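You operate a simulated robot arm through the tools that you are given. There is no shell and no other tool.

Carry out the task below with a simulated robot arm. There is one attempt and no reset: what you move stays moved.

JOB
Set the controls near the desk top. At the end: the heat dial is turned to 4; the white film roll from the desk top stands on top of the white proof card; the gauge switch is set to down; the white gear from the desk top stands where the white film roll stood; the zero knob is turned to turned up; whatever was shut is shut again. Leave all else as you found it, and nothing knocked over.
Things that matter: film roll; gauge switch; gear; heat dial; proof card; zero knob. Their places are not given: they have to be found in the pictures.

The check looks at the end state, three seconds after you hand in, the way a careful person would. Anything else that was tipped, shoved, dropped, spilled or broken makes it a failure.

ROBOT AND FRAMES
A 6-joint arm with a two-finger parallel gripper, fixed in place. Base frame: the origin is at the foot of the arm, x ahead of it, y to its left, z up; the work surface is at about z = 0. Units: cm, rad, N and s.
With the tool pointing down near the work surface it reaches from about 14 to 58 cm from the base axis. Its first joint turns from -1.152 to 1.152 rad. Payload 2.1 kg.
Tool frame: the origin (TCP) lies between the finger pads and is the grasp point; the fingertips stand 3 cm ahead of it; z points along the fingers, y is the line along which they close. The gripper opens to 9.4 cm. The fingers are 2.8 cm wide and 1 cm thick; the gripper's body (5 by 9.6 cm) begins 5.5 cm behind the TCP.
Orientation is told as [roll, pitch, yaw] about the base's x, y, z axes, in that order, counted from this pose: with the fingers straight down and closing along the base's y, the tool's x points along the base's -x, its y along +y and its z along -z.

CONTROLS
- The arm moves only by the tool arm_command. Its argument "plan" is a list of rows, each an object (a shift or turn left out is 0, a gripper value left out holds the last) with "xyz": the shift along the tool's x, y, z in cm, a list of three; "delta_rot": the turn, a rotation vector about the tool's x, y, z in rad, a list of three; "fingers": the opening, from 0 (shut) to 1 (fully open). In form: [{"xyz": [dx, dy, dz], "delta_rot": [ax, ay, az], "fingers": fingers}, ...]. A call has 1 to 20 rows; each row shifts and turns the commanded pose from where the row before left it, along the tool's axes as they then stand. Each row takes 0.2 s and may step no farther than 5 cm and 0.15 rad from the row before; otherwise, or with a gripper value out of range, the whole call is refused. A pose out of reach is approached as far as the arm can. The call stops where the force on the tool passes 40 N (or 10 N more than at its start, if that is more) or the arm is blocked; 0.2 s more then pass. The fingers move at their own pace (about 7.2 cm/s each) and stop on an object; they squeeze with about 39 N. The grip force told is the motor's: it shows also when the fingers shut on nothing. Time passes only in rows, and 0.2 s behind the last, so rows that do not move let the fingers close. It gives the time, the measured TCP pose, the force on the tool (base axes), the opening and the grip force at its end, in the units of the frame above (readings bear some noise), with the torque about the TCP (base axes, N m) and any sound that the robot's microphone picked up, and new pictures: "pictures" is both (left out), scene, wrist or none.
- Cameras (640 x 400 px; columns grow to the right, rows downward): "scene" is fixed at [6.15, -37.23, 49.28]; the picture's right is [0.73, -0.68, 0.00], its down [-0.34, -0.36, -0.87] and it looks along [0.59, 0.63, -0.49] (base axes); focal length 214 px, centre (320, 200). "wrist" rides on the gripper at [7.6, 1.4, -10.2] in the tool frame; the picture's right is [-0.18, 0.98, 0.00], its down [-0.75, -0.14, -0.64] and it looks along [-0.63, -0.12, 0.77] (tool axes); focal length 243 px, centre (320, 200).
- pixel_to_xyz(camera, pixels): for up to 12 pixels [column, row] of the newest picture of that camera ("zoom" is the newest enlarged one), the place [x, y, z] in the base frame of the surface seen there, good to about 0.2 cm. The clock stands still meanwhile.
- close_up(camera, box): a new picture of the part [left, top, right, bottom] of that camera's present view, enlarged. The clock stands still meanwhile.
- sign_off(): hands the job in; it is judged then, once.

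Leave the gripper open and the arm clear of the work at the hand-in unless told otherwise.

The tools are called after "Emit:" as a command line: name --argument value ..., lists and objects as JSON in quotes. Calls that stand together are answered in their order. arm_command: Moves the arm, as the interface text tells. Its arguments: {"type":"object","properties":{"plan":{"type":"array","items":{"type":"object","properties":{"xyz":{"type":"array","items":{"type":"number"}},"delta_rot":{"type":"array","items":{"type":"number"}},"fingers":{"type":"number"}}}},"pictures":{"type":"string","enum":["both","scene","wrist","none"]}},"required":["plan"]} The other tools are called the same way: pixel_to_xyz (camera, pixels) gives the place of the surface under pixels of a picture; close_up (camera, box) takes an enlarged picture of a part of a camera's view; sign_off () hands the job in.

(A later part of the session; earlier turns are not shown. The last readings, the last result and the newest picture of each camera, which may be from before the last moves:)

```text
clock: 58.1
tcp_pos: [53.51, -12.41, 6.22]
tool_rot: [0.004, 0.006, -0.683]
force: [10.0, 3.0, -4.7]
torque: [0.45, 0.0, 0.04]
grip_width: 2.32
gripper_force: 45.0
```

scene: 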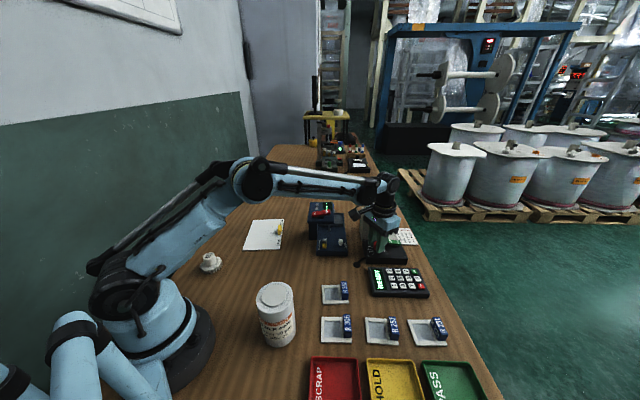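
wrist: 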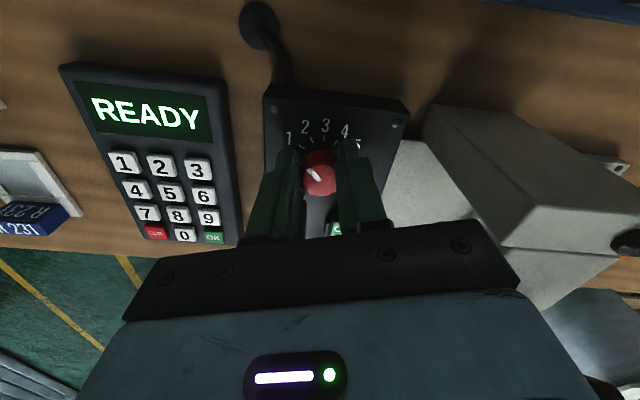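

A moderate +x force shows which way I'm off. I'll compensate with a small shift per step and continue clockwise.

Emit:
arm_command --plan '[{"xyz": [-0.06, 0.08, 0]}, {"xyz": [-0.03, 0.045, 0], "delta_rot": [0, 0, 0.1]}, {"xyz": [-0.03, 0.045, 0], "delta_rot": [0, 0, 0.1]}]' --pictures "none"

Emit:
arm_command --plan '[{"xyz": [-0.01, 0.02, 0], "delta_rot": [0, 0, 0.1]}, {"xyz": [-0.01, 0.02, 0], "delta_rot": [0, 0, 0.1]}]' --pictures "wrist"

Emit:
close_up --camera "wrist" --box '[240, 90, 400, 250]'

```text
clock: 58.9
tcp_pos: [53.6, -12.24, 6.19]
tool_rot: [-0.002, 0.011, -0.883]
force: [-10.9, 11.9, -2.8]
torque: [-0.12, -0.14, -0.01]
grip_width: 2.32
gripper_force: 45.1
```

```text
clock: 59.5
tcp_pos: [53.63, -12.38, 6.18]
tool_rot: [-0.001, 0.013, -1.084]
force: [-4.9, 15.7, -16.6]
torque: [1.14, 0.66, 0.01]
grip_width: 2.34
gripper_force: 45.4
```

wrist: 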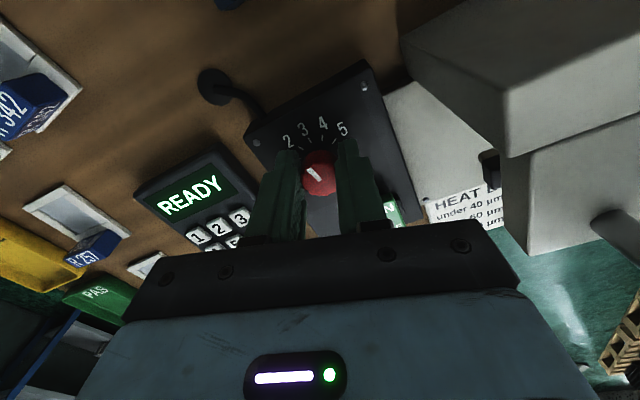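

```text
2.50 times, centred on (320, 170) of wrist
```

zoom: 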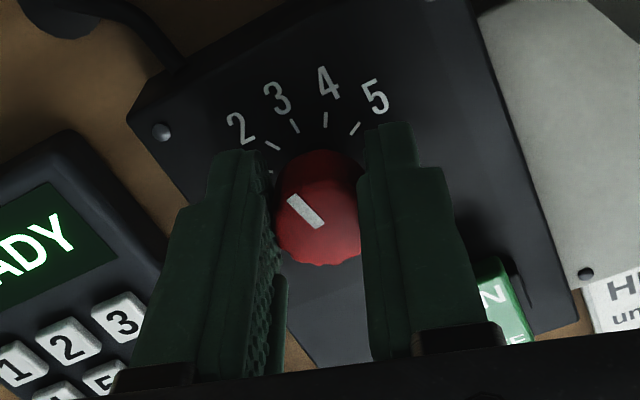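

The pointer is now around 2.5 (ticks 2 and 3 straddle the pointer direction). I'll relieve the load and continue clockwise in small steps.

Emit:
arm_command --plan '[{"xyz": [0.1, 0.0, 0.08]}, {"delta_rot": [0, 0, 0.1]}, {"delta_rot": [0, 0, 0.1]}]' --pictures "none"

Emit:
arm_command --plan '[{"delta_rot": [0, 0, 0.1]}]' --pictures "none"

```text
clock: 60.3
tcp_pos: [53.61, -12.25, 6.18]
tool_rot: [0.003, 0.007, -1.283]
force: [8.2, 12.8, 13.0]
torque: [0.79, -0.13, 0.05]
grip_width: 2.33
gripper_force: 45.0
```

```text
clock: 60.7
tcp_pos: [53.7, -12.21, 6.3]
tool_rot: [0.001, 0.007, -1.385]
force: [16.5, 11.5, 19.2]
torque: [0.68, -0.39, 0.08]
grip_width: 2.33
gripper_force: 44.7
```

Relieving the load again and continuing to about yaw -1.9.

Emit:
arm_command --plan '[{"xyz": [0.06, 0.14, -0.1]}, {"xyz": [0, 0.03, 0], "delta_rot": [0, 0, 0.1]}, {"xyz": [0, 0.03, 0], "delta_rot": [0, 0, 0.1]}]' --pictures "none"

Emit:
arm_command --plan '[{"xyz": [0, 0.0, 0], "delta_rot": [0, 0, 0.1]}, {"xyz": [0, 0.0, 0], "delta_rot": [0, 0, 0.1]}]' --pictures "wrist"

Emit:
close_up --camera "wrist" --box '[240, 90, 400, 250]'

```text
clock: 61.5
tcp_pos: [53.87, -12.19, 6.15]
tool_rot: [-0.004, 0.006, -1.587]
force: [6.2, 3.6, -3.0]
torque: [1.42, -0.05, 0.04]
grip_width: 2.34
gripper_force: 45.5
```

```text
clock: 62.1
tcp_pos: [53.96, -12.23, 6.23]
tool_rot: [-0.003, 0.003, -1.783]
force: [13.3, 2.3, 1.5]
torque: [0.71, -0.54, 0.05]
grip_width: 2.33
gripper_force: 45.5
```

wrist: 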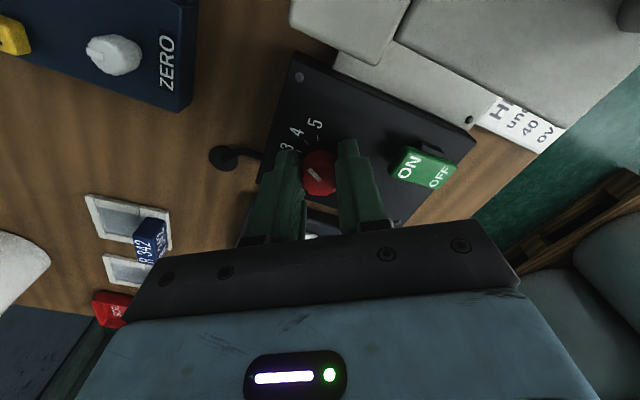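

```text
2.50 times, centred on (320, 170) of wrist
```

zoom: 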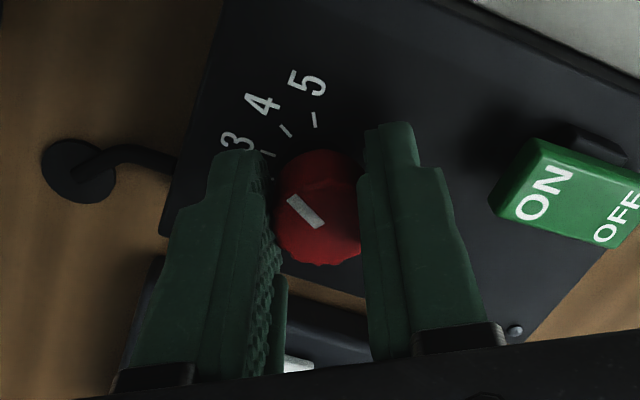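

Tick 4 is now nearly where tick 1 was at the start relative to the pointer. I'll measure the pointer and ticks in 3D to see how much remains.

Emit:
pixel_to_xyz --camera "zoom" --pixels '[[293, 200], [318, 222], [306, 211], [286, 130], [267, 152], [314, 119], [264, 102], [308, 82], [320, 175], [320, 262], [282, 240], [355, 240]]'

```text
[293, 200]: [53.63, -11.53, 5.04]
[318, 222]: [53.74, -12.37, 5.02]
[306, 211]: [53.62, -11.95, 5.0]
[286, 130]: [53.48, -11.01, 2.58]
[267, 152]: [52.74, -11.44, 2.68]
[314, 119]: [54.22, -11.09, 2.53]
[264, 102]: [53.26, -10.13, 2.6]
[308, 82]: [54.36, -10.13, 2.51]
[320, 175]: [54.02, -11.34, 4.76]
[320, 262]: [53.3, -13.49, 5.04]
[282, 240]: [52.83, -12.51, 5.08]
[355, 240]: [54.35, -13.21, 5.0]
```

The pointer direction is about 96° and tick 4 is about 99°, so it's on 4. I'll release, rise and verify from a clearer view.

Emit:
arm_command --plan '[{"xyz": [0, 0.1, 0]}, {"fingers": 0.4}, {"fingers": 0.4}, {"xyz": [0, 0, -2]}, {"xyz": [0, 0, -3]}, {"xyz": [2, 0, -3]}, {"xyz": [2, 0, -2]}, {"xyz": [0, 0, 0]}]' --pictures "both"

Emit:
close_up --camera "wrist" --box '[270, 60, 370, 160]'

Emit:
close_up --camera "scene" --box '[355, 232, 425, 272]'

```text
clock: 63.9
tcp_pos: [54.88, -8.14, 16.33]
tool_rot: [-0.006, 0.004, -1.784]
force: [-0.7, -0.1, -0.3]
torque: [-0.01, 0.03, -0.01]
grip_width: 3.76
gripper_force: 0.0
```

scene: 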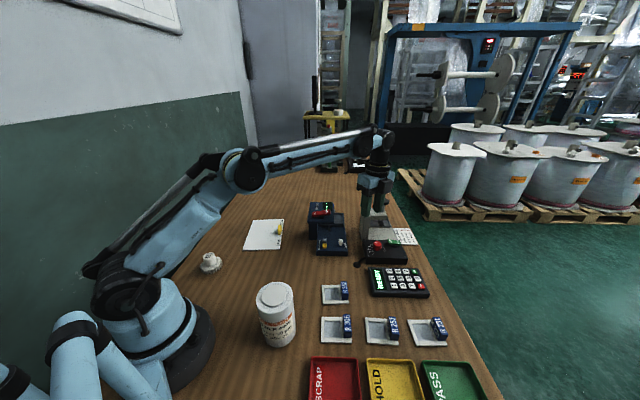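
wrist: 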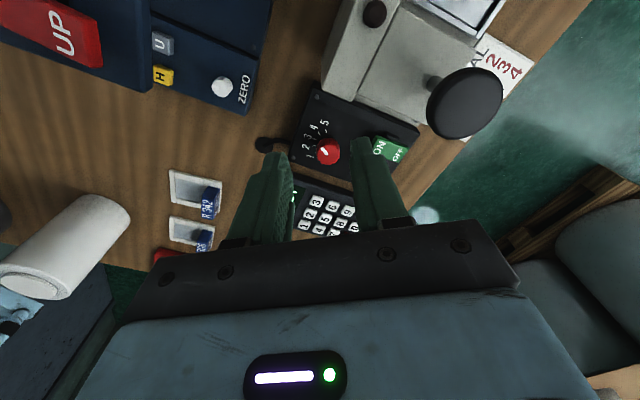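

```text
4.00 times, centred on (320, 110) of wrist
```

zoom: 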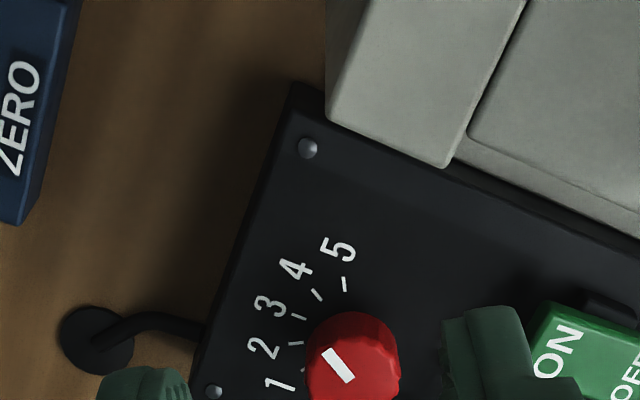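

```text
9.14 times, centred on (390, 252) of scene
```

zoom: 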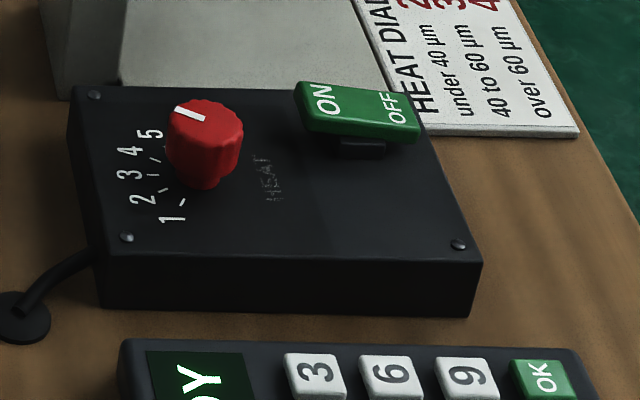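

It looks on 4. I'll zoom in once more to verify numerically.

Emit:
close_up --camera "wrist" --box '[300, 110, 350, 170]'

Emit:
pixel_to_xyz --camera "wrist" --pixels '[[322, 148], [327, 154], [320, 133], [314, 139], [326, 131], [315, 152], [314, 146], [320, 160], [339, 150], [328, 142], [329, 163]]'

```text
6.67 times, centred on (325, 140) of wrist
```

zoom: 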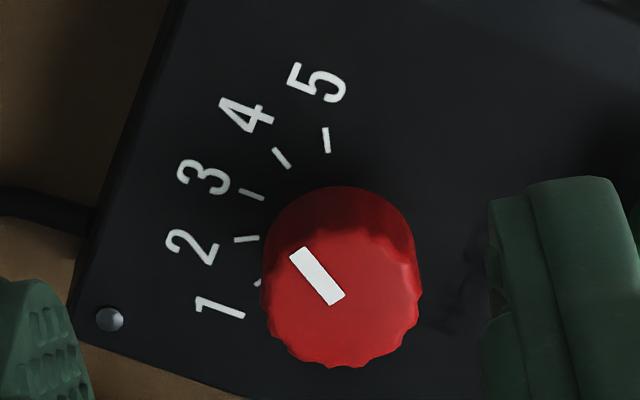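

```text
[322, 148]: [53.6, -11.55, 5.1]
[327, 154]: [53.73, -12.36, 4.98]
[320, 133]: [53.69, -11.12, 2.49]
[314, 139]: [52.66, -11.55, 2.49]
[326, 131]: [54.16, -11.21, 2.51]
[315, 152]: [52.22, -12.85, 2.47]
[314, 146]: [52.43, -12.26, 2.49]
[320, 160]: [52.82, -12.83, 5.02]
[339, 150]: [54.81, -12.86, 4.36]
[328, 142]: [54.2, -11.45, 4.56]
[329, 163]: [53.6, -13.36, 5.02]
```

Pointer and tick 4 are parallel, so the heat dial is at 4. Now the film roll: I'll measure its shape in the scene view, which isn't blocked, along with its neighbours.

Emit:
close_up --camera "scene" --box '[235, 270, 325, 360]'

Emit:
pixel_to_xyz --camera "zoom" --pixels '[[180, 120], [290, 60], [390, 120], [290, 140], [250, 100], [180, 230], [400, 230], [300, 260], [300, 330], [230, 330], [380, 310], [290, 360]]'

```text
4.44 times, centred on (280, 315) of scene
```

zoom: 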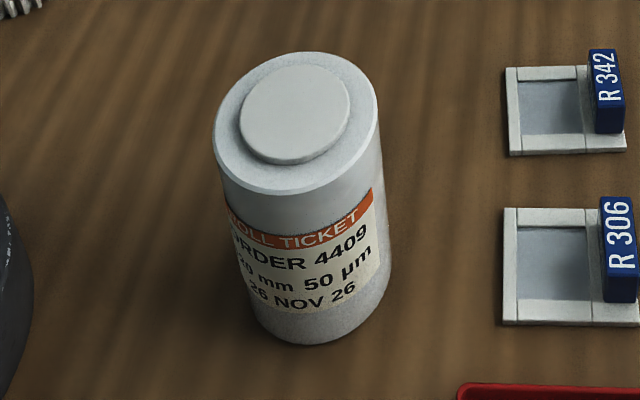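

```text
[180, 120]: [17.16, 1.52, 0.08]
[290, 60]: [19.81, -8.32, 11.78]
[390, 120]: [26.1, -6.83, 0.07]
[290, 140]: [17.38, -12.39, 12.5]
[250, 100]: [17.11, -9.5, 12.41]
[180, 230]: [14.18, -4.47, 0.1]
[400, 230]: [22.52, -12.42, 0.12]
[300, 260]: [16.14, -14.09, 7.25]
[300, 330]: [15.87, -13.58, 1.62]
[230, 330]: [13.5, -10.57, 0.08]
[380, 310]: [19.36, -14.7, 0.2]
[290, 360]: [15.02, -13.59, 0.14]
```

Emit:
pixel_to_xyz --camera "zoom" --pixels '[[219, 130], [375, 115], [305, 56], [290, 188], [235, 85], [360, 160], [240, 170], [350, 72], [250, 140], [345, 90], [300, 70], [290, 162]]'

Emit:
pixel_to_xyz --camera "zoom" --pixels '[[225, 200], [240, 260], [255, 320], [380, 200], [384, 250], [387, 290], [300, 220], [300, 290], [300, 338], [340, 335], [270, 328], [365, 320]]'

```text
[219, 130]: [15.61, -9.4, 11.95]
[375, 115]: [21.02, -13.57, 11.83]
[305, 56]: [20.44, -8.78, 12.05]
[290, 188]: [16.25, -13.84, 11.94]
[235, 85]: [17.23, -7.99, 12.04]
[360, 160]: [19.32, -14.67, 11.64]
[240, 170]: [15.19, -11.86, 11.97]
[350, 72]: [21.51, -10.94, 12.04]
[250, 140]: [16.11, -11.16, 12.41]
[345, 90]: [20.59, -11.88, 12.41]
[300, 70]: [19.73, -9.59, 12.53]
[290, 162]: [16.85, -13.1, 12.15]
```

```text
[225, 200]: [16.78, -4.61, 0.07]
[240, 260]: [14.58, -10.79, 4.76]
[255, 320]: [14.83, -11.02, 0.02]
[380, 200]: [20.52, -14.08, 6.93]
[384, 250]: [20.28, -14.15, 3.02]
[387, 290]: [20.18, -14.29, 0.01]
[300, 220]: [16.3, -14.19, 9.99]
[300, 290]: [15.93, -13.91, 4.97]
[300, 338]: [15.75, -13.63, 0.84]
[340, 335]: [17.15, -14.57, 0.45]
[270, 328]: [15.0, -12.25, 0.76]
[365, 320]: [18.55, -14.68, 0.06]
```

The roll's axis is at about (18.35,-11.3), diameter about 7 cm, height about 12.4. Now I'll re-measure the card, its yellow piece and the gear.

Emit:
close_up --camera "scene" --box '[190, 205, 300, 285]'

Emit:
pixel_to_xyz --camera "zoom" --pixels '[[338, 88], [542, 86], [515, 250], [272, 255], [518, 120], [518, 160], [508, 140], [530, 140], [400, 170], [525, 172], [430, 90], [390, 252]]'

Emit:
pixel_to_xyz --camera "zoom" --pixels '[[115, 270], [95, 272], [133, 275], [110, 258], [115, 290], [115, 310], [72, 325], [162, 310], [100, 365], [130, 360], [75, 345], [148, 290]]'

```text
5.00 times, centred on (245, 245) of scene
```

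zoom: 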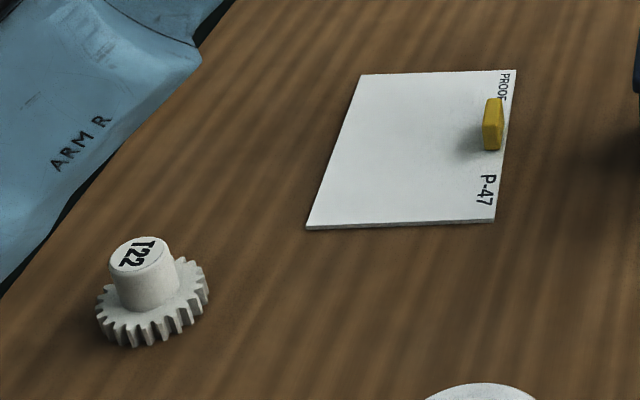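

```text
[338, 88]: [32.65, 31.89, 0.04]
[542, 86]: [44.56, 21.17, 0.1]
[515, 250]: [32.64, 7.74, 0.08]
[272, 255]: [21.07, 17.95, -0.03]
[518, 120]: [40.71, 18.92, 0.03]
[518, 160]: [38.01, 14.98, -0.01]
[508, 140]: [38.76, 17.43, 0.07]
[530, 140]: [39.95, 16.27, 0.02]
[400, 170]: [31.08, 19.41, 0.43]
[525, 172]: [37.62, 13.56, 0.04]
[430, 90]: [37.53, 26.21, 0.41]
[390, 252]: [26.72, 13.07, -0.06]
```

```text
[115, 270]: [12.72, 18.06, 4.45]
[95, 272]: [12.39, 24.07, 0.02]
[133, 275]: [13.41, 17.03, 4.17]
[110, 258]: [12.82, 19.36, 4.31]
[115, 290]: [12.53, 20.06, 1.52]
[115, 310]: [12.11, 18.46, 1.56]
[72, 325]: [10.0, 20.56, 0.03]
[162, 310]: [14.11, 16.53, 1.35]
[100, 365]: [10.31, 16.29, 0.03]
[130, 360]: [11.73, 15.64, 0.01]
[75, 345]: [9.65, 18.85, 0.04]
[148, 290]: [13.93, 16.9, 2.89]
```

Now with the actual pixel positions from that picture.

Emit:
pixel_to_xyz --camera "zoom" --pixels '[[363, 79], [512, 74], [491, 217], [311, 226], [495, 103], [493, 145], [486, 125], [501, 125], [420, 150], [493, 152], [340, 200], [420, 100]]'

Emit:
pixel_to_xyz --camera "zoom" --pixels '[[143, 254], [113, 258], [171, 252], [145, 239], [138, 268], [100, 300], [203, 280], [150, 320], [185, 265], [140, 340], [108, 325], [145, 300]]'

```text
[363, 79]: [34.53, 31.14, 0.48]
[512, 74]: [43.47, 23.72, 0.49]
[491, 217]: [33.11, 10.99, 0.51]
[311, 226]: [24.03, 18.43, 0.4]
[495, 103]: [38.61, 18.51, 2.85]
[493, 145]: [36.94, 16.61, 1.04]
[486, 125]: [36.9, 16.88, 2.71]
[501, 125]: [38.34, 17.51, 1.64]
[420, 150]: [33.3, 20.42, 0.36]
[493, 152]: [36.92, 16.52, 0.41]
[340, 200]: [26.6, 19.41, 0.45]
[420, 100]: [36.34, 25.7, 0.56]
```

```text
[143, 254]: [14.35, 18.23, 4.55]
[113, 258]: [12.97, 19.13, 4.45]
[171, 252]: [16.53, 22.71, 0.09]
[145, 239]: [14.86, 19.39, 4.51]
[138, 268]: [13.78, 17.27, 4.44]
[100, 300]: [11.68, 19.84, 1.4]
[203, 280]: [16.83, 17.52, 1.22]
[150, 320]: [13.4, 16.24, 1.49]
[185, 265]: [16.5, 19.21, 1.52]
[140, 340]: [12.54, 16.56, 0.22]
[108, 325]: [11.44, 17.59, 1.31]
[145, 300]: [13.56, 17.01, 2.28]
```

The card centre is about (33.8,21.1), and its yellow piece sits at the +x/-y edge near (37.7,17.5). I'll aim to put the roll at about (32.9,21.9). The gear hub is at about (14.1,18.35), top z 4.5. Now moving above the roll with the gripper fully open.

Emit:
arm_command --plan '[{"xyz": [0, 0, -4]}, {"xyz": [0, 0, -4]}, {"delta_rot": [0, 0, -0.1232], "fingers": 1.0}, {"delta_rot": [0, 0, -0.1232]}, {"delta_rot": [0, 0, -0.1232]}, {"delta_rot": [0, 0, -0.1232]}, {"delta_rot": [0, 0, -0.1232]}, {"delta_rot": [0, 0, -0.1232]}, {"delta_rot": [0, 0, -0.1232]}, {"delta_rot": [0, 0, -0.1232]}, {"delta_rot": [0, 0, -0.1232]}, {"delta_rot": [0, 0, -0.1232]}, {"xyz": [3.67, -2.73, 0.3]}, {"xyz": [3.67, -2.73, 0.3]}, {"xyz": [3.67, -2.73, 0.3]}, {"xyz": [3.67, -2.73, 0.3]}, {"xyz": [3.67, -2.73, 0.3]}, {"xyz": [3.67, -2.73, 0.3]}, {"xyz": [3.67, -2.73, 0.3]}, {"xyz": [3.67, -2.73, 0.3]}]' --pictures "both"

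```text
clock: 68.1
tcp_pos: [17.52, -11.43, 20.55]
tool_rot: [0.002, 0.006, -0.55]
force: [-0.1, 0.3, -0.2]
torque: [0.02, -0.03, 0.0]
grip_width: 9.36
gripper_force: 0.0
out of reach, approached as far as the arm can: row 2, 9
```

scene: 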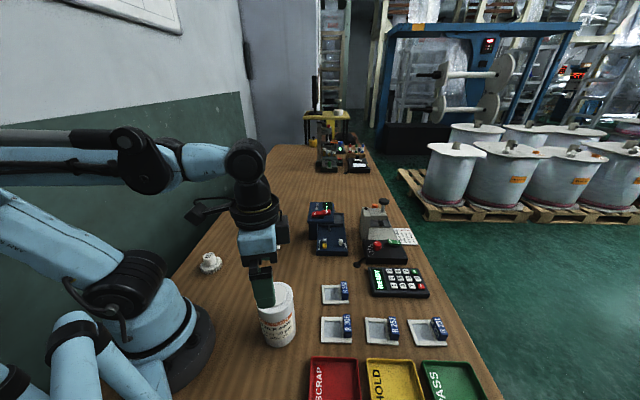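
wrist: 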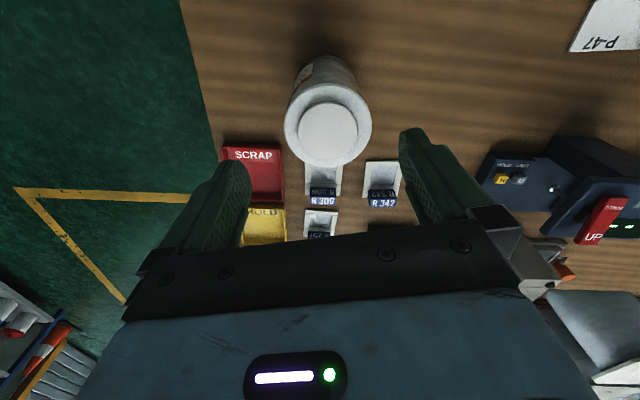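

The roll top is in view at wrist (328,130). I'll refine its centre from this camera.

Emit:
pixel_to_xyz --camera "wrist" --pixels '[[288, 122], [369, 120], [328, 163], [328, 132], [302, 134], [355, 132], [295, 145], [360, 148], [328, 103], [310, 98], [345, 95], [328, 85]]'

```text
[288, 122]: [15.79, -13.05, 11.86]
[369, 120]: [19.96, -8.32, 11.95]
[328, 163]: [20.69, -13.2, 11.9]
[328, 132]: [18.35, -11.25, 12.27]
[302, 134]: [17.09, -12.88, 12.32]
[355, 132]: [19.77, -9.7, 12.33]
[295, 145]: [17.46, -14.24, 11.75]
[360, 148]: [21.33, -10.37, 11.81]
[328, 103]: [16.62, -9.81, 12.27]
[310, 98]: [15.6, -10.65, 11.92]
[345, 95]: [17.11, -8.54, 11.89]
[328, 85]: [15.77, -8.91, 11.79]
```

The roll axis is about (18.3,-11.2). I'll centre over it and drop until the fingertips are just above the roll top, to check alignment.

Emit:
arm_command --plan '[{"xyz": [-0.54, 0.605, 1.5]}, {"xyz": [0, 0, 1.5]}, {"xyz": [0, 0, 1.2]}, {"xyz": [0, 0, 0]}]' --pictures "both"

Emit:
close_up --camera "scene" --box '[220, 230, 330, 350]'

```text
clock: 69.1
tcp_pos: [18.39, -11.13, 16.26]
tool_rot: [0.003, 0.008, -0.551]
force: [0.0, -0.1, 0.6]
torque: [0.0, 0.01, -0.03]
grip_width: 9.4
gripper_force: 0.1
```

scene: 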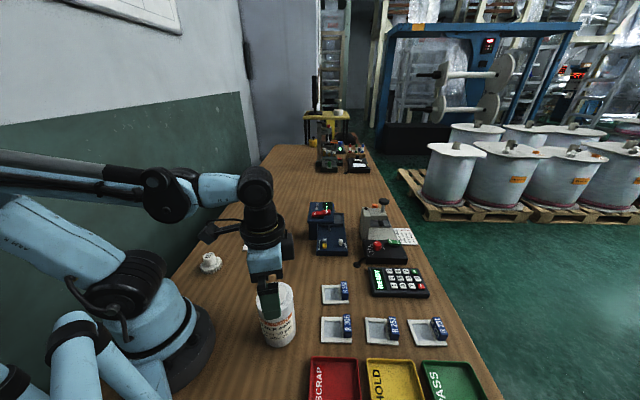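
wrist: 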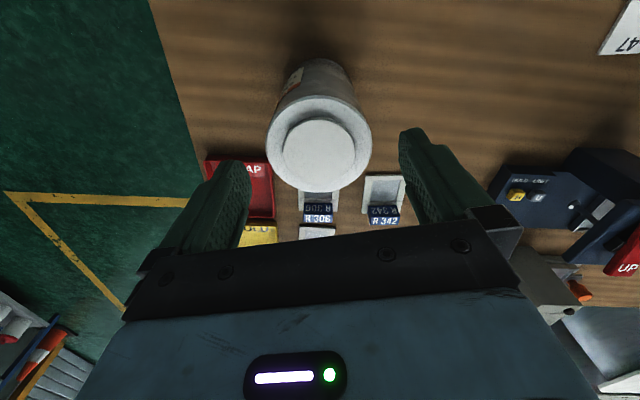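

```text
3.33 times, centred on (275, 290) of scene
```

zoom: 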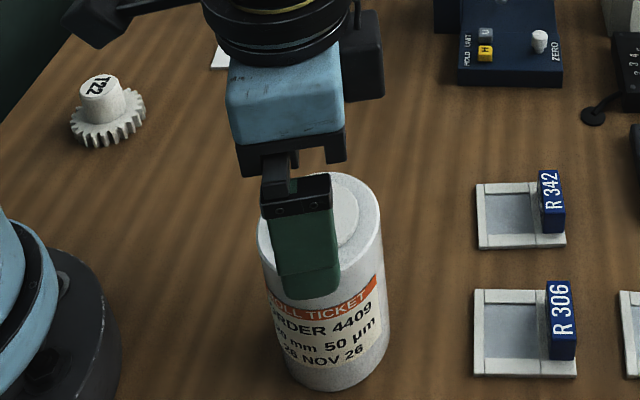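

The roll is centred between the fingers. Descending straight to z≈8.

Emit:
arm_command --plan '[{"xyz": [0, 0, 1.2]}, {"xyz": [0, 0, 1.4]}, {"xyz": [0, 0, 1.4]}, {"xyz": [0, 0, 1.4]}, {"xyz": [0, 0, 1.4]}, {"xyz": [0, 0, 1.3]}, {"xyz": [0, 0, 0]}]' --pictures "both"

Emit:
close_up --camera "scene" --box '[220, 230, 330, 350]'

```text
clock: 70.7
tcp_pos: [18.25, -11.23, 8.24]
tool_rot: [0.002, 0.007, -0.55]
force: [0.2, -0.5, 0.4]
torque: [0.0, 0.01, 0.0]
grip_width: 9.43
gripper_force: 0.1
```

scene: 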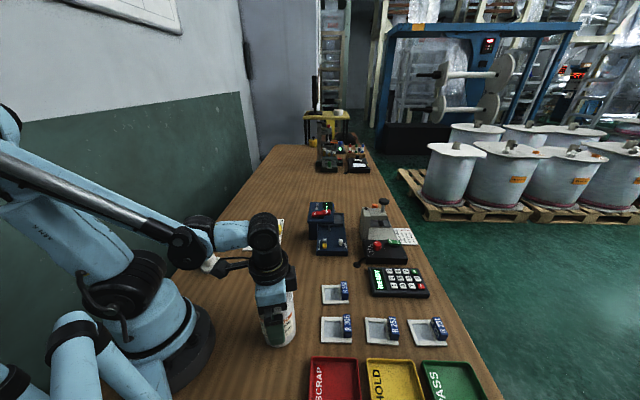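
wrist: 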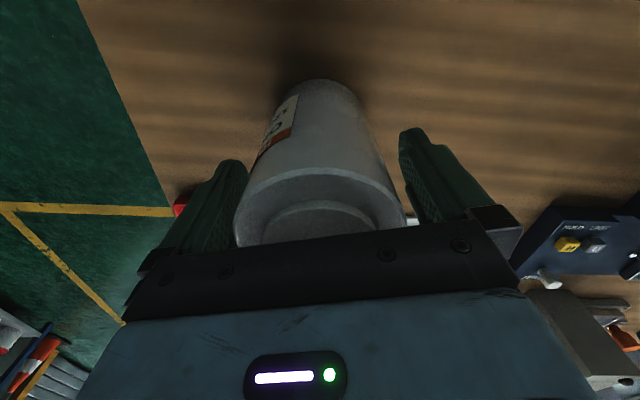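

```text
3.33 times, centred on (275, 290) of scene
```

zoom: 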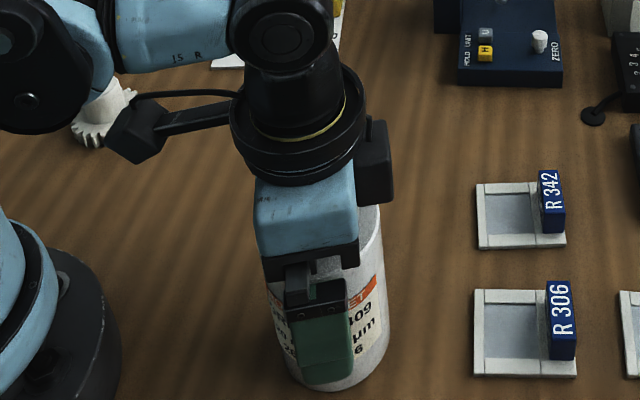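

No contact, and the roll is between the fingers. Closing on it.

Emit:
arm_command --plan '[{"fingers": 0.5}, {"fingers": 0.5}, {"fingers": 0.5}, {"fingers": 0.5}]' --pictures "wrist"

```text
clock: 71.7
tcp_pos: [18.2, -11.24, 8.42]
tool_rot: [0.001, 0.007, -0.551]
force: [-0.1, 0.3, -0.3]
torque: [0.0, 0.03, -0.02]
grip_width: 7.28
gripper_force: 38.3
```

wrist: 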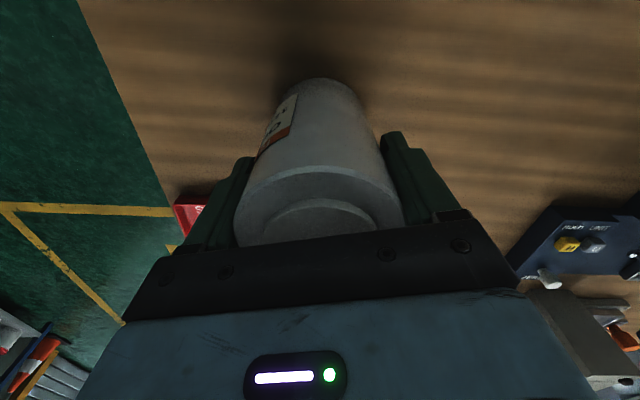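

Gripped at 7.28 cm. Lifting slowly by 6 cm.

Emit:
arm_command --plan '[{"xyz": [0, 0, -0.6]}, {"xyz": [0, 0, -1.2]}, {"xyz": [0, 0, -1.4]}, {"xyz": [0, 0, -1.4]}, {"xyz": [0, 0, -1.4]}, {"xyz": [0, 0, 0]}]' --pictures "both"

```text
clock: 73.1
tcp_pos: [18.28, -11.1, 14.25]
tool_rot: [0.001, 0.007, -0.552]
force: [-0.8, -0.4, -3.6]
torque: [0.02, 0.01, 0.01]
grip_width: 7.28
gripper_force: 39.3
```

scene: 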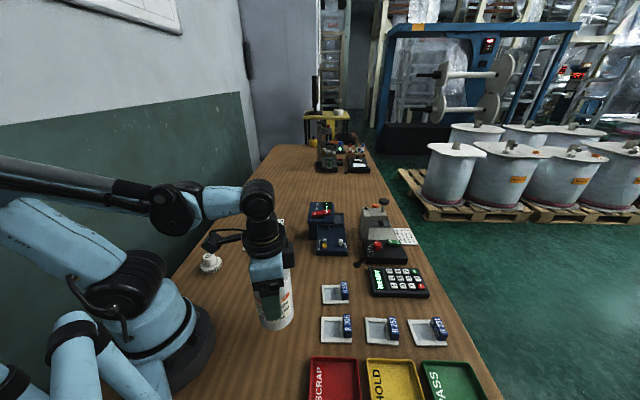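
wrist: 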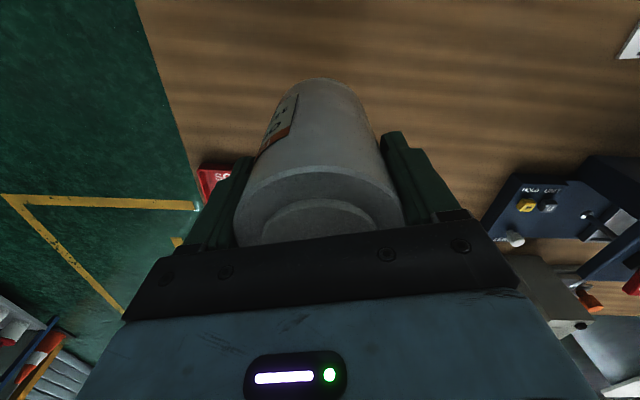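

The roll is lifted, weighing about 0.35 kg, with its bottom about 6 cm up. Carrying it level to above the card.

Emit:
arm_command --plan '[{"xyz": [0.163, 1.2, 0]}, {"xyz": [0.272, 2.0, 0]}, {"xyz": [0.353, 2.6, 0]}, {"xyz": [0.353, 2.6, 0]}, {"xyz": [0.353, 2.6, 0]}, {"xyz": [0.353, 2.6, 0]}, {"xyz": [0.353, 2.6, 0]}, {"xyz": [0.353, 2.6, 0]}, {"xyz": [0.353, 2.6, 0]}, {"xyz": [0.353, 2.6, 0]}, {"xyz": [0.353, 2.6, 0]}, {"xyz": [0.353, 2.6, 0]}, {"xyz": [0.353, 2.6, 0]}, {"xyz": [0.353, 2.6, 0]}, {"xyz": [0.177, 1.3, 0]}, {"xyz": [0, 0, 0]}, {"xyz": [0, 0, 0]}]' --pictures "both"

Emit:
close_up --camera "scene" --box '[190, 150, 320, 270]'

```text
clock: 76.7
tcp_pos: [32.85, 21.85, 14.13]
tool_rot: [0.001, 0.008, -0.55]
force: [0.1, 0.7, -2.7]
torque: [0.01, -0.01, 0.0]
grip_width: 7.27
gripper_force: 39.3
```

scene: 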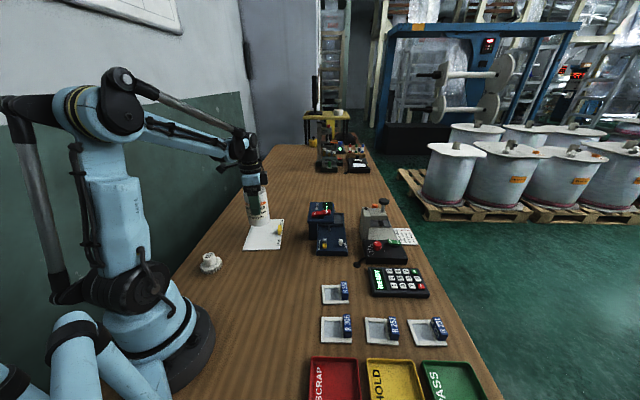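
wrist: 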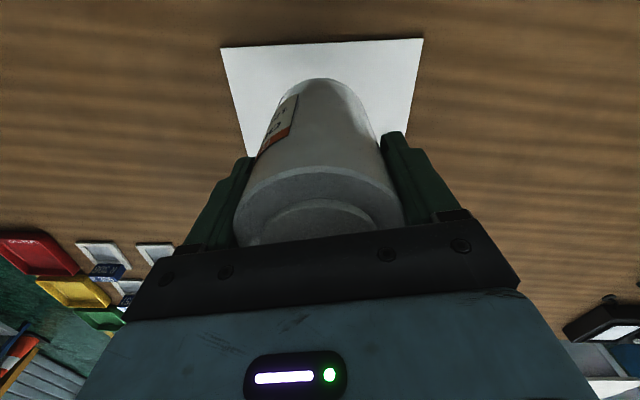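

```text
3.33 times, centred on (255, 210) of scene
```

zoom: 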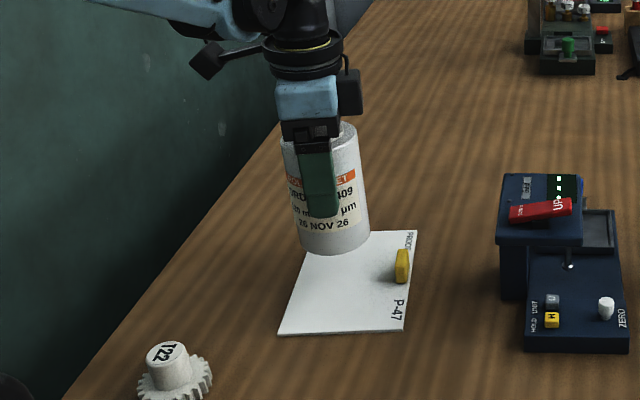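

The roll is over the card and clear of the yellow piece. I'll lower it about 4.9 cm, then creep to contact.

Emit:
arm_command --plan '[{"xyz": [0, 0, 1.2]}, {"xyz": [0, 0, 1.3]}, {"xyz": [0, 0, 1.3]}, {"xyz": [0, 0, 0.8]}, {"xyz": [0, 0, 0.3]}, {"xyz": [0, 0, 0]}]' --pictures "both"

Emit:
close_up --camera "scene" --box '[190, 150, 320, 270]'

```text
clock: 78.1
tcp_pos: [32.83, 22.02, 9.52]
tool_rot: [0.003, 0.006, -0.552]
force: [-0.1, -0.3, -3.5]
torque: [0.01, -0.02, -0.03]
grip_width: 7.3
gripper_force: 38.9
```

scene: 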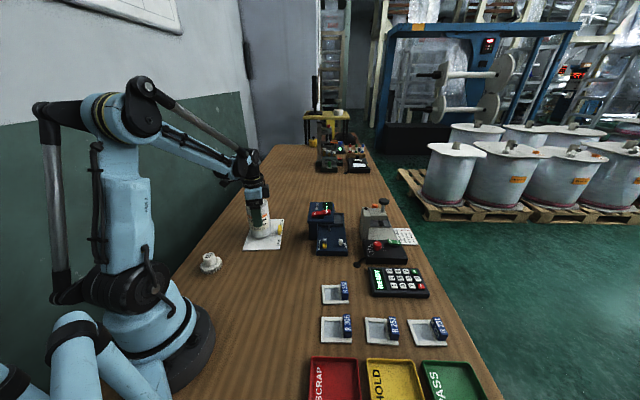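
wrist: 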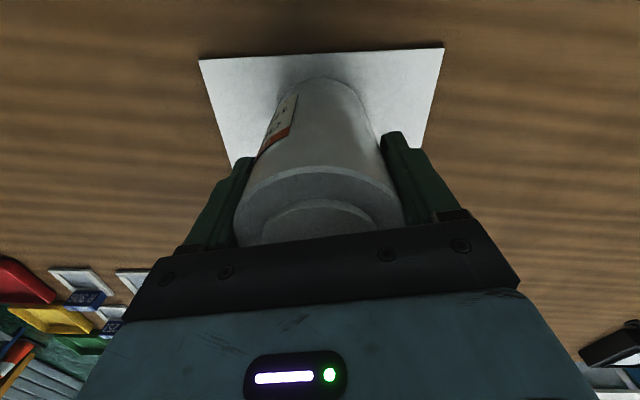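

```text
3.33 times, centred on (255, 210) of scene
```

zoom: 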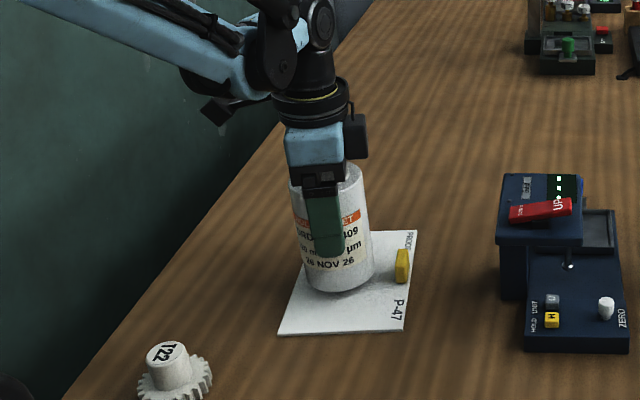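

Not touching yet (-3.5 N is just the weight). Creeping down.

Emit:
arm_command --plan '[{"xyz": [0, 0, 0.15]}, {"xyz": [0, 0, 0.15]}, {"xyz": [0, 0, 0.12]}, {"xyz": [0, 0, 0.1]}]' --pictures "none"

Emit:
arm_command --plan '[{"xyz": [0, 0, 0.08]}, {"xyz": [0, 0, 0.08]}]' --pictures "none"

```text
clock: 79.1
tcp_pos: [32.82, 21.94, 8.78]
tool_rot: [0.001, 0.005, -0.552]
force: [0.7, 0.7, -3.5]
torque: [-0.01, -0.01, 0.03]
grip_width: 7.24
gripper_force: 39.1
```

```text
clock: 79.7
tcp_pos: [32.88, 21.81, 8.8]
tool_rot: [0.001, 0.006, -0.552]
force: [0.1, -0.1, -3.2]
torque: [0.03, -0.01, 0.0]
grip_width: 7.27
gripper_force: 38.9
```

Emit:
arm_command --plan '[{"xyz": [0, 0, 0.08]}, {"xyz": [0, 0, 0.08]}]' --pictures "none"

Emit:
arm_command --plan '[{"xyz": [0, 0, 0.08]}]' --pictures "wrist"

Emit:
close_up --camera "scene" --box '[230, 190, 300, 260]'

```text
clock: 80.3
tcp_pos: [32.81, 21.81, 8.58]
tool_rot: [0.001, 0.006, -0.55]
force: [-2.9, 1.0, 12.2]
torque: [-0.01, 0.1, -0.03]
grip_width: 7.25
gripper_force: 38.5
```

```text
clock: 80.7
tcp_pos: [32.98, 21.9, 8.59]
tool_rot: [0.002, 0.006, -0.554]
force: [-0.1, 1.9, 21.5]
torque: [-0.07, 0.03, -0.08]
grip_width: 7.26
gripper_force: 38.4
```

wrist: 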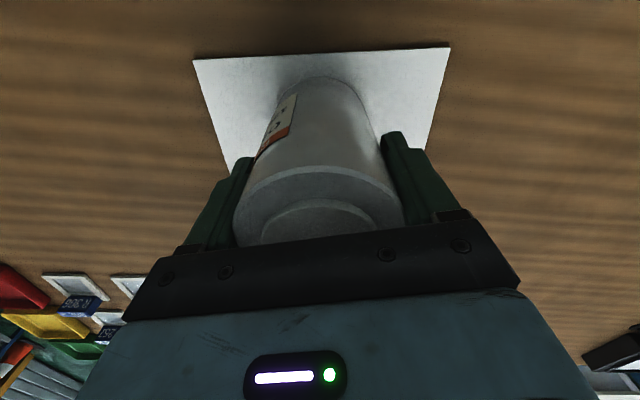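

```text
5.71 times, centred on (265, 225) of scene
```

zoom: 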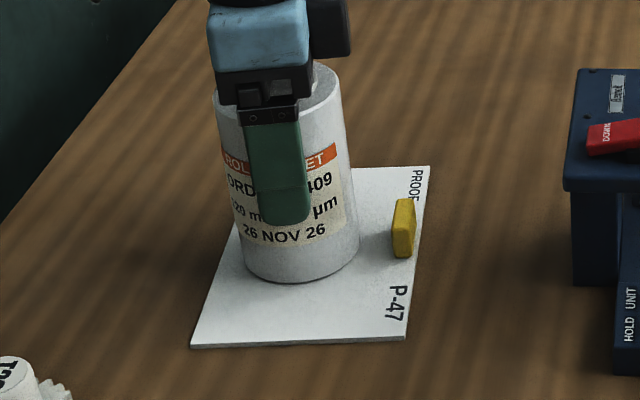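

The roll is touching the card (21 N). I'll ease up slightly, then open the fingers.

Emit:
arm_command --plan '[{"xyz": [0, 0, -0.12]}, {"fingers": 0.85}, {"fingers": 1.0}, {"fingers": 1.0}, {"fingers": 1.0}]' --pictures "both"

Emit:
close_up --camera "scene" --box '[230, 190, 300, 260]'

```text
clock: 81.9
tcp_pos: [32.87, 21.92, 8.83]
tool_rot: [0.0, 0.007, -0.55]
force: [0.6, -0.2, -0.4]
torque: [-0.02, 0.01, 0.0]
grip_width: 9.41
gripper_force: 0.1
```

scene: 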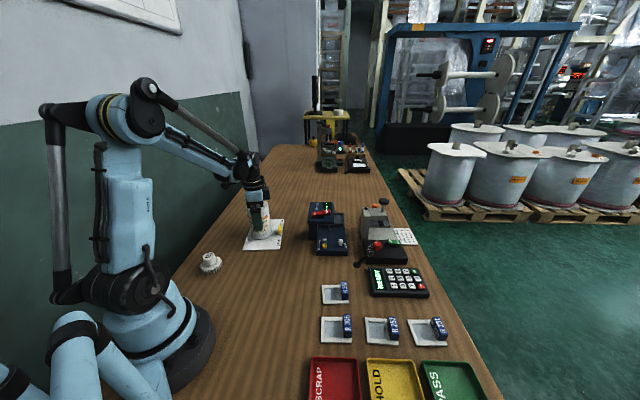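
wrist: 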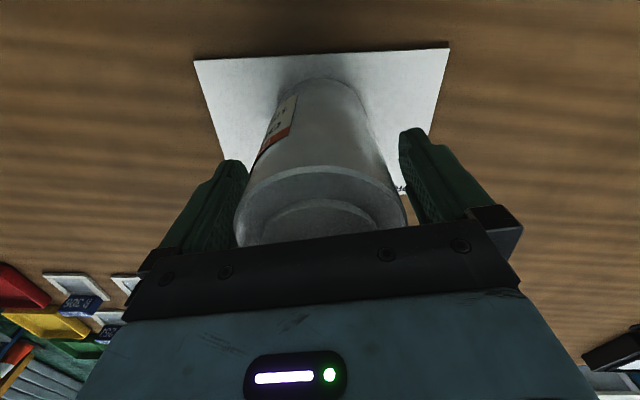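

```text
5.71 times, centred on (265, 225) of scene
```

zoom: 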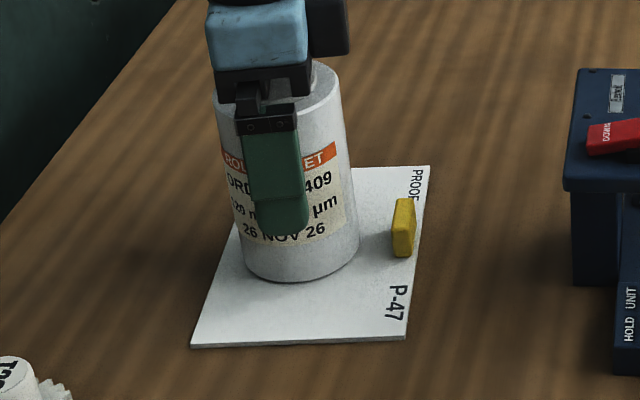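

Released cleanly. I'll lift straight up well above the roll, turn to yaw 0.4 and move above the gear.

Emit:
arm_command --plan '[{"xyz": [0, 0, -1.5]}, {"xyz": [0, 0, -3]}, {"xyz": [0, 0, -4]}, {"xyz": [0, 0, -4.7]}, {"delta_rot": [0, 0, -0.119]}, {"delta_rot": [0, 0, -0.119]}, {"delta_rot": [0, 0, -0.119]}, {"delta_rot": [0, 0, -0.119]}, {"delta_rot": [0, 0, -0.119]}, {"delta_rot": [0, 0, -0.119]}, {"delta_rot": [0, 0, -0.119]}, {"delta_rot": [0, 0, -0.119]}, {"xyz": [3.74, 0.81, 1.2]}, {"xyz": [3.74, 0.81, 1.2]}, {"xyz": [3.74, 0.81, 1.2]}, {"xyz": [3.74, 0.81, 1.2], "fingers": 0.55}, {"xyz": [3.74, 0.81, 1.0], "fingers": 0.55}, {"xyz": [0, 0, 0]}]' --pictures "both"

Emit:
close_up --camera "scene" --box '[190, 180, 310, 290]'

```text
clock: 85.7
tcp_pos: [13.88, 18.22, 16.07]
tool_rot: [0.008, 0.001, 0.401]
force: [-0.9, -1.0, 1.2]
torque: [0.02, -0.02, -0.01]
grip_width: 5.18
gripper_force: 0.0
```

scene: 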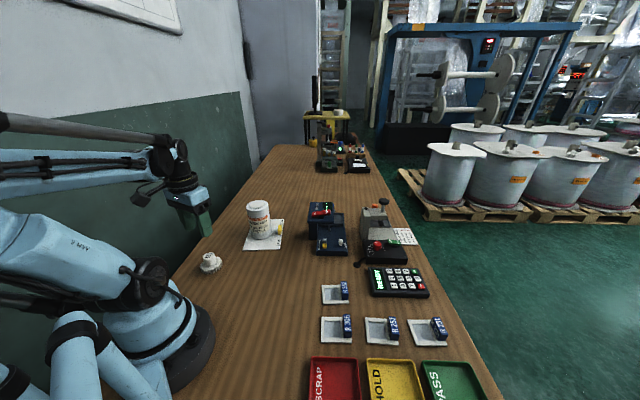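
wrist: 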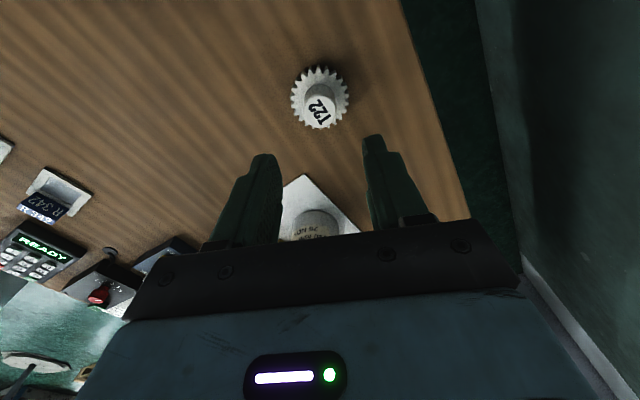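

```text
3.64 times, centred on (250, 235) of scene
```

zoom: 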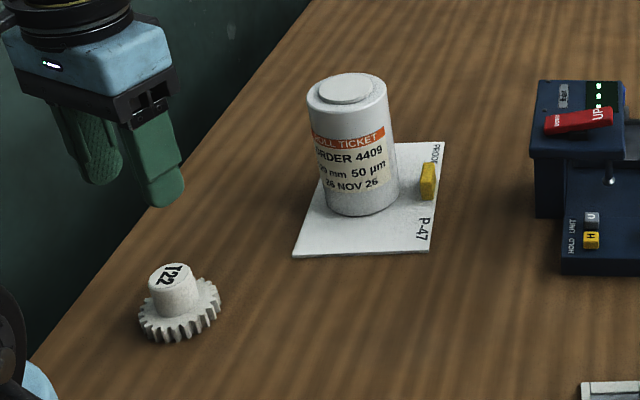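

The roll stands on the card with the yellow piece undisturbed. The gear is in view at wrist (320,100), so I'll refine its centre.

Emit:
close_up --camera "wrist" --box '[280, 55, 360, 140]'

Emit:
pixel_to_xyz --camera "wrist" --pixels '[[321, 111], [308, 110], [334, 110], [321, 122], [321, 100], [293, 98], [347, 97], [320, 69], [303, 77], [338, 76], [298, 115], [343, 115]]'

```text
4.71 times, centred on (320, 98) of wrist
```

zoom: 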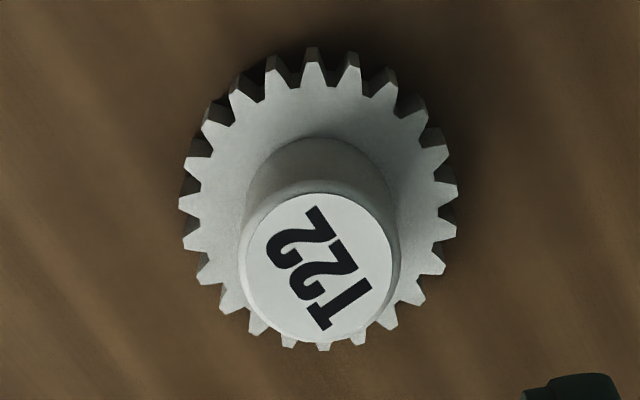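

```text
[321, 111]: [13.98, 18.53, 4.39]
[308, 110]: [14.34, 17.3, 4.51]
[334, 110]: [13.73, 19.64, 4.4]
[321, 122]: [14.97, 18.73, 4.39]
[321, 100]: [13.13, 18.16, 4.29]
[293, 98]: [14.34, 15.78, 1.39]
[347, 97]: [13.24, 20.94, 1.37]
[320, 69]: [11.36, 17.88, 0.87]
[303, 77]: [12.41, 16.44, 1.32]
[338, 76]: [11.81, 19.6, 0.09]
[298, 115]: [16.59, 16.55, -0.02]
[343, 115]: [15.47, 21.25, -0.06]
```

The gear's axis is about (14.05,18.45), with hub diameter about 2.6 and gear body up to z≈1.5. I'll descend over the hub to z≈8 first.

Emit:
arm_command --plan '[{"xyz": [-0.245, 0.146, 2.5]}, {"xyz": [0, 0, 2.5]}, {"xyz": [0, 0, 2.0]}, {"xyz": [0, 0, 1.0]}, {"xyz": [0, 0, 0]}]' --pictures "both"

Emit:
close_up --camera "wrist" --box '[230, 90, 410, 250]'

```text
clock: 86.9
tcp_pos: [14.21, 18.3, 8.07]
tool_rot: [0.005, 0.001, 0.401]
force: [-0.2, -0.7, -0.5]
torque: [0.02, 0.02, 0.01]
grip_width: 5.16
gripper_force: 0.0
```

scene: 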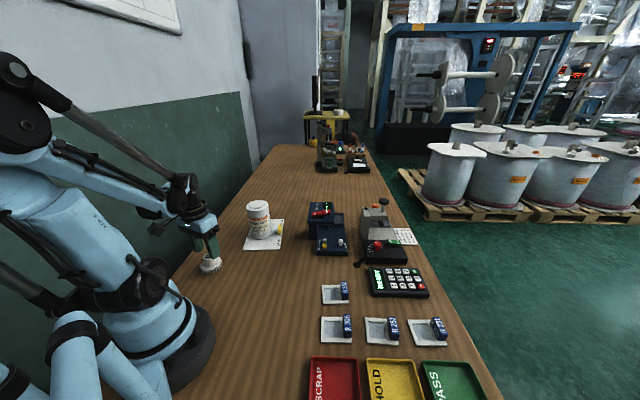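
wrist: 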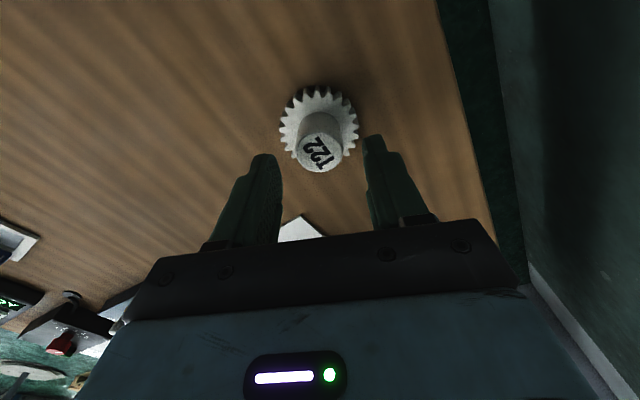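

```text
2.50 times, centred on (320, 170) of wrist
```

zoom: 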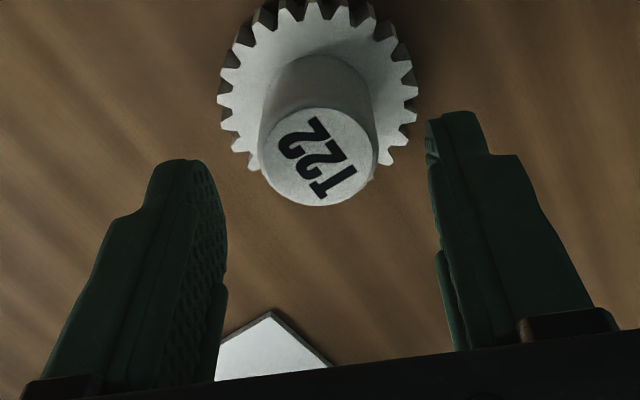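

Aligned. Descending to z≈5.1 and closing on the hub.

Emit:
arm_command --plan '[{"xyz": [0, -0.08, 1.2]}, {"xyz": [0, 0, 1.2]}, {"xyz": [0, 0, 0.6]}, {"xyz": [0, 0, 0]}, {"fingers": 0.15}, {"fingers": 0.15}, {"fingers": 0.15}]' --pictures "both"

Emit:
close_up --camera "wrist" --box '[230, 90, 410, 250]'

```text
clock: 88.5
tcp_pos: [14.03, 18.35, 5.28]
tool_rot: [0.005, 0.003, 0.401]
force: [-0.7, 0.5, 0.9]
torque: [-0.04, 0.0, 0.0]
grip_width: 3.02
gripper_force: 38.8
```

scene: 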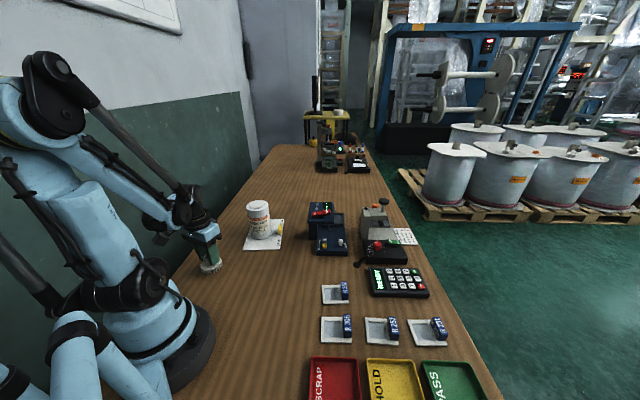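
wrist: 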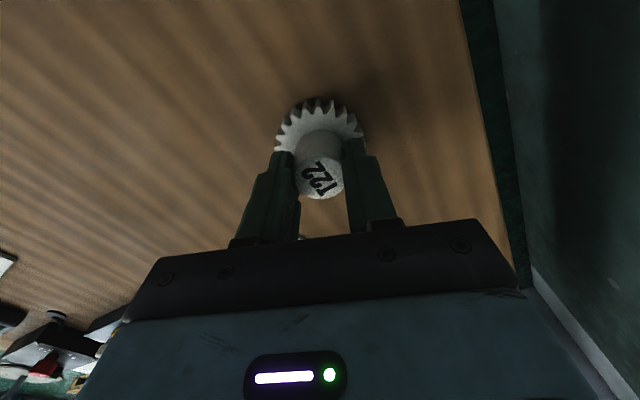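

```text
2.50 times, centred on (320, 170) of wrist
```

zoom: 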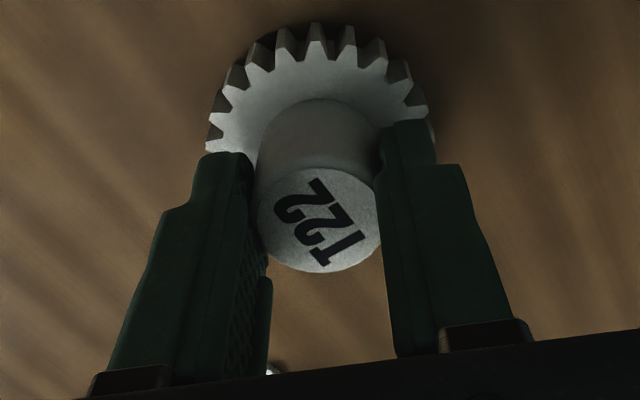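

The hub is gripped at 3.0 cm. Lifting 6 cm and checking.

Emit:
arm_command --plan '[{"xyz": [0, 0, -0.6]}, {"xyz": [0, 0, -1.3]}, {"xyz": [0, 0, -1.5]}, {"xyz": [0, 0, -1.5]}, {"xyz": [0, 0, -1.1]}, {"xyz": [0, 0, 0]}]' --pictures "wrist"

```text
clock: 89.9
tcp_pos: [14.55, 18.44, 11.28]
tool_rot: [0.007, 0.003, 0.401]
force: [1.0, -0.4, -1.0]
torque: [0.02, 0.02, 0.0]
grip_width: 3.02
gripper_force: 38.5
```

wrist: 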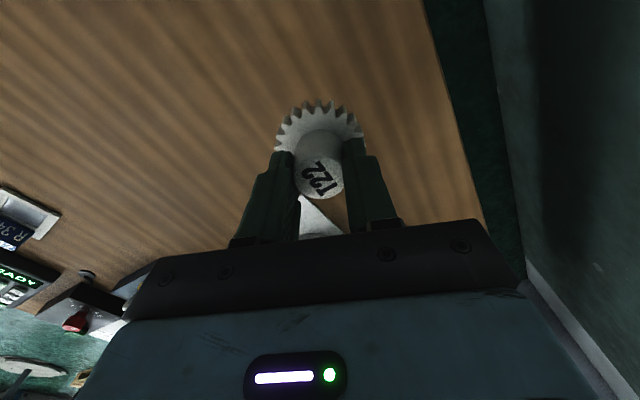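

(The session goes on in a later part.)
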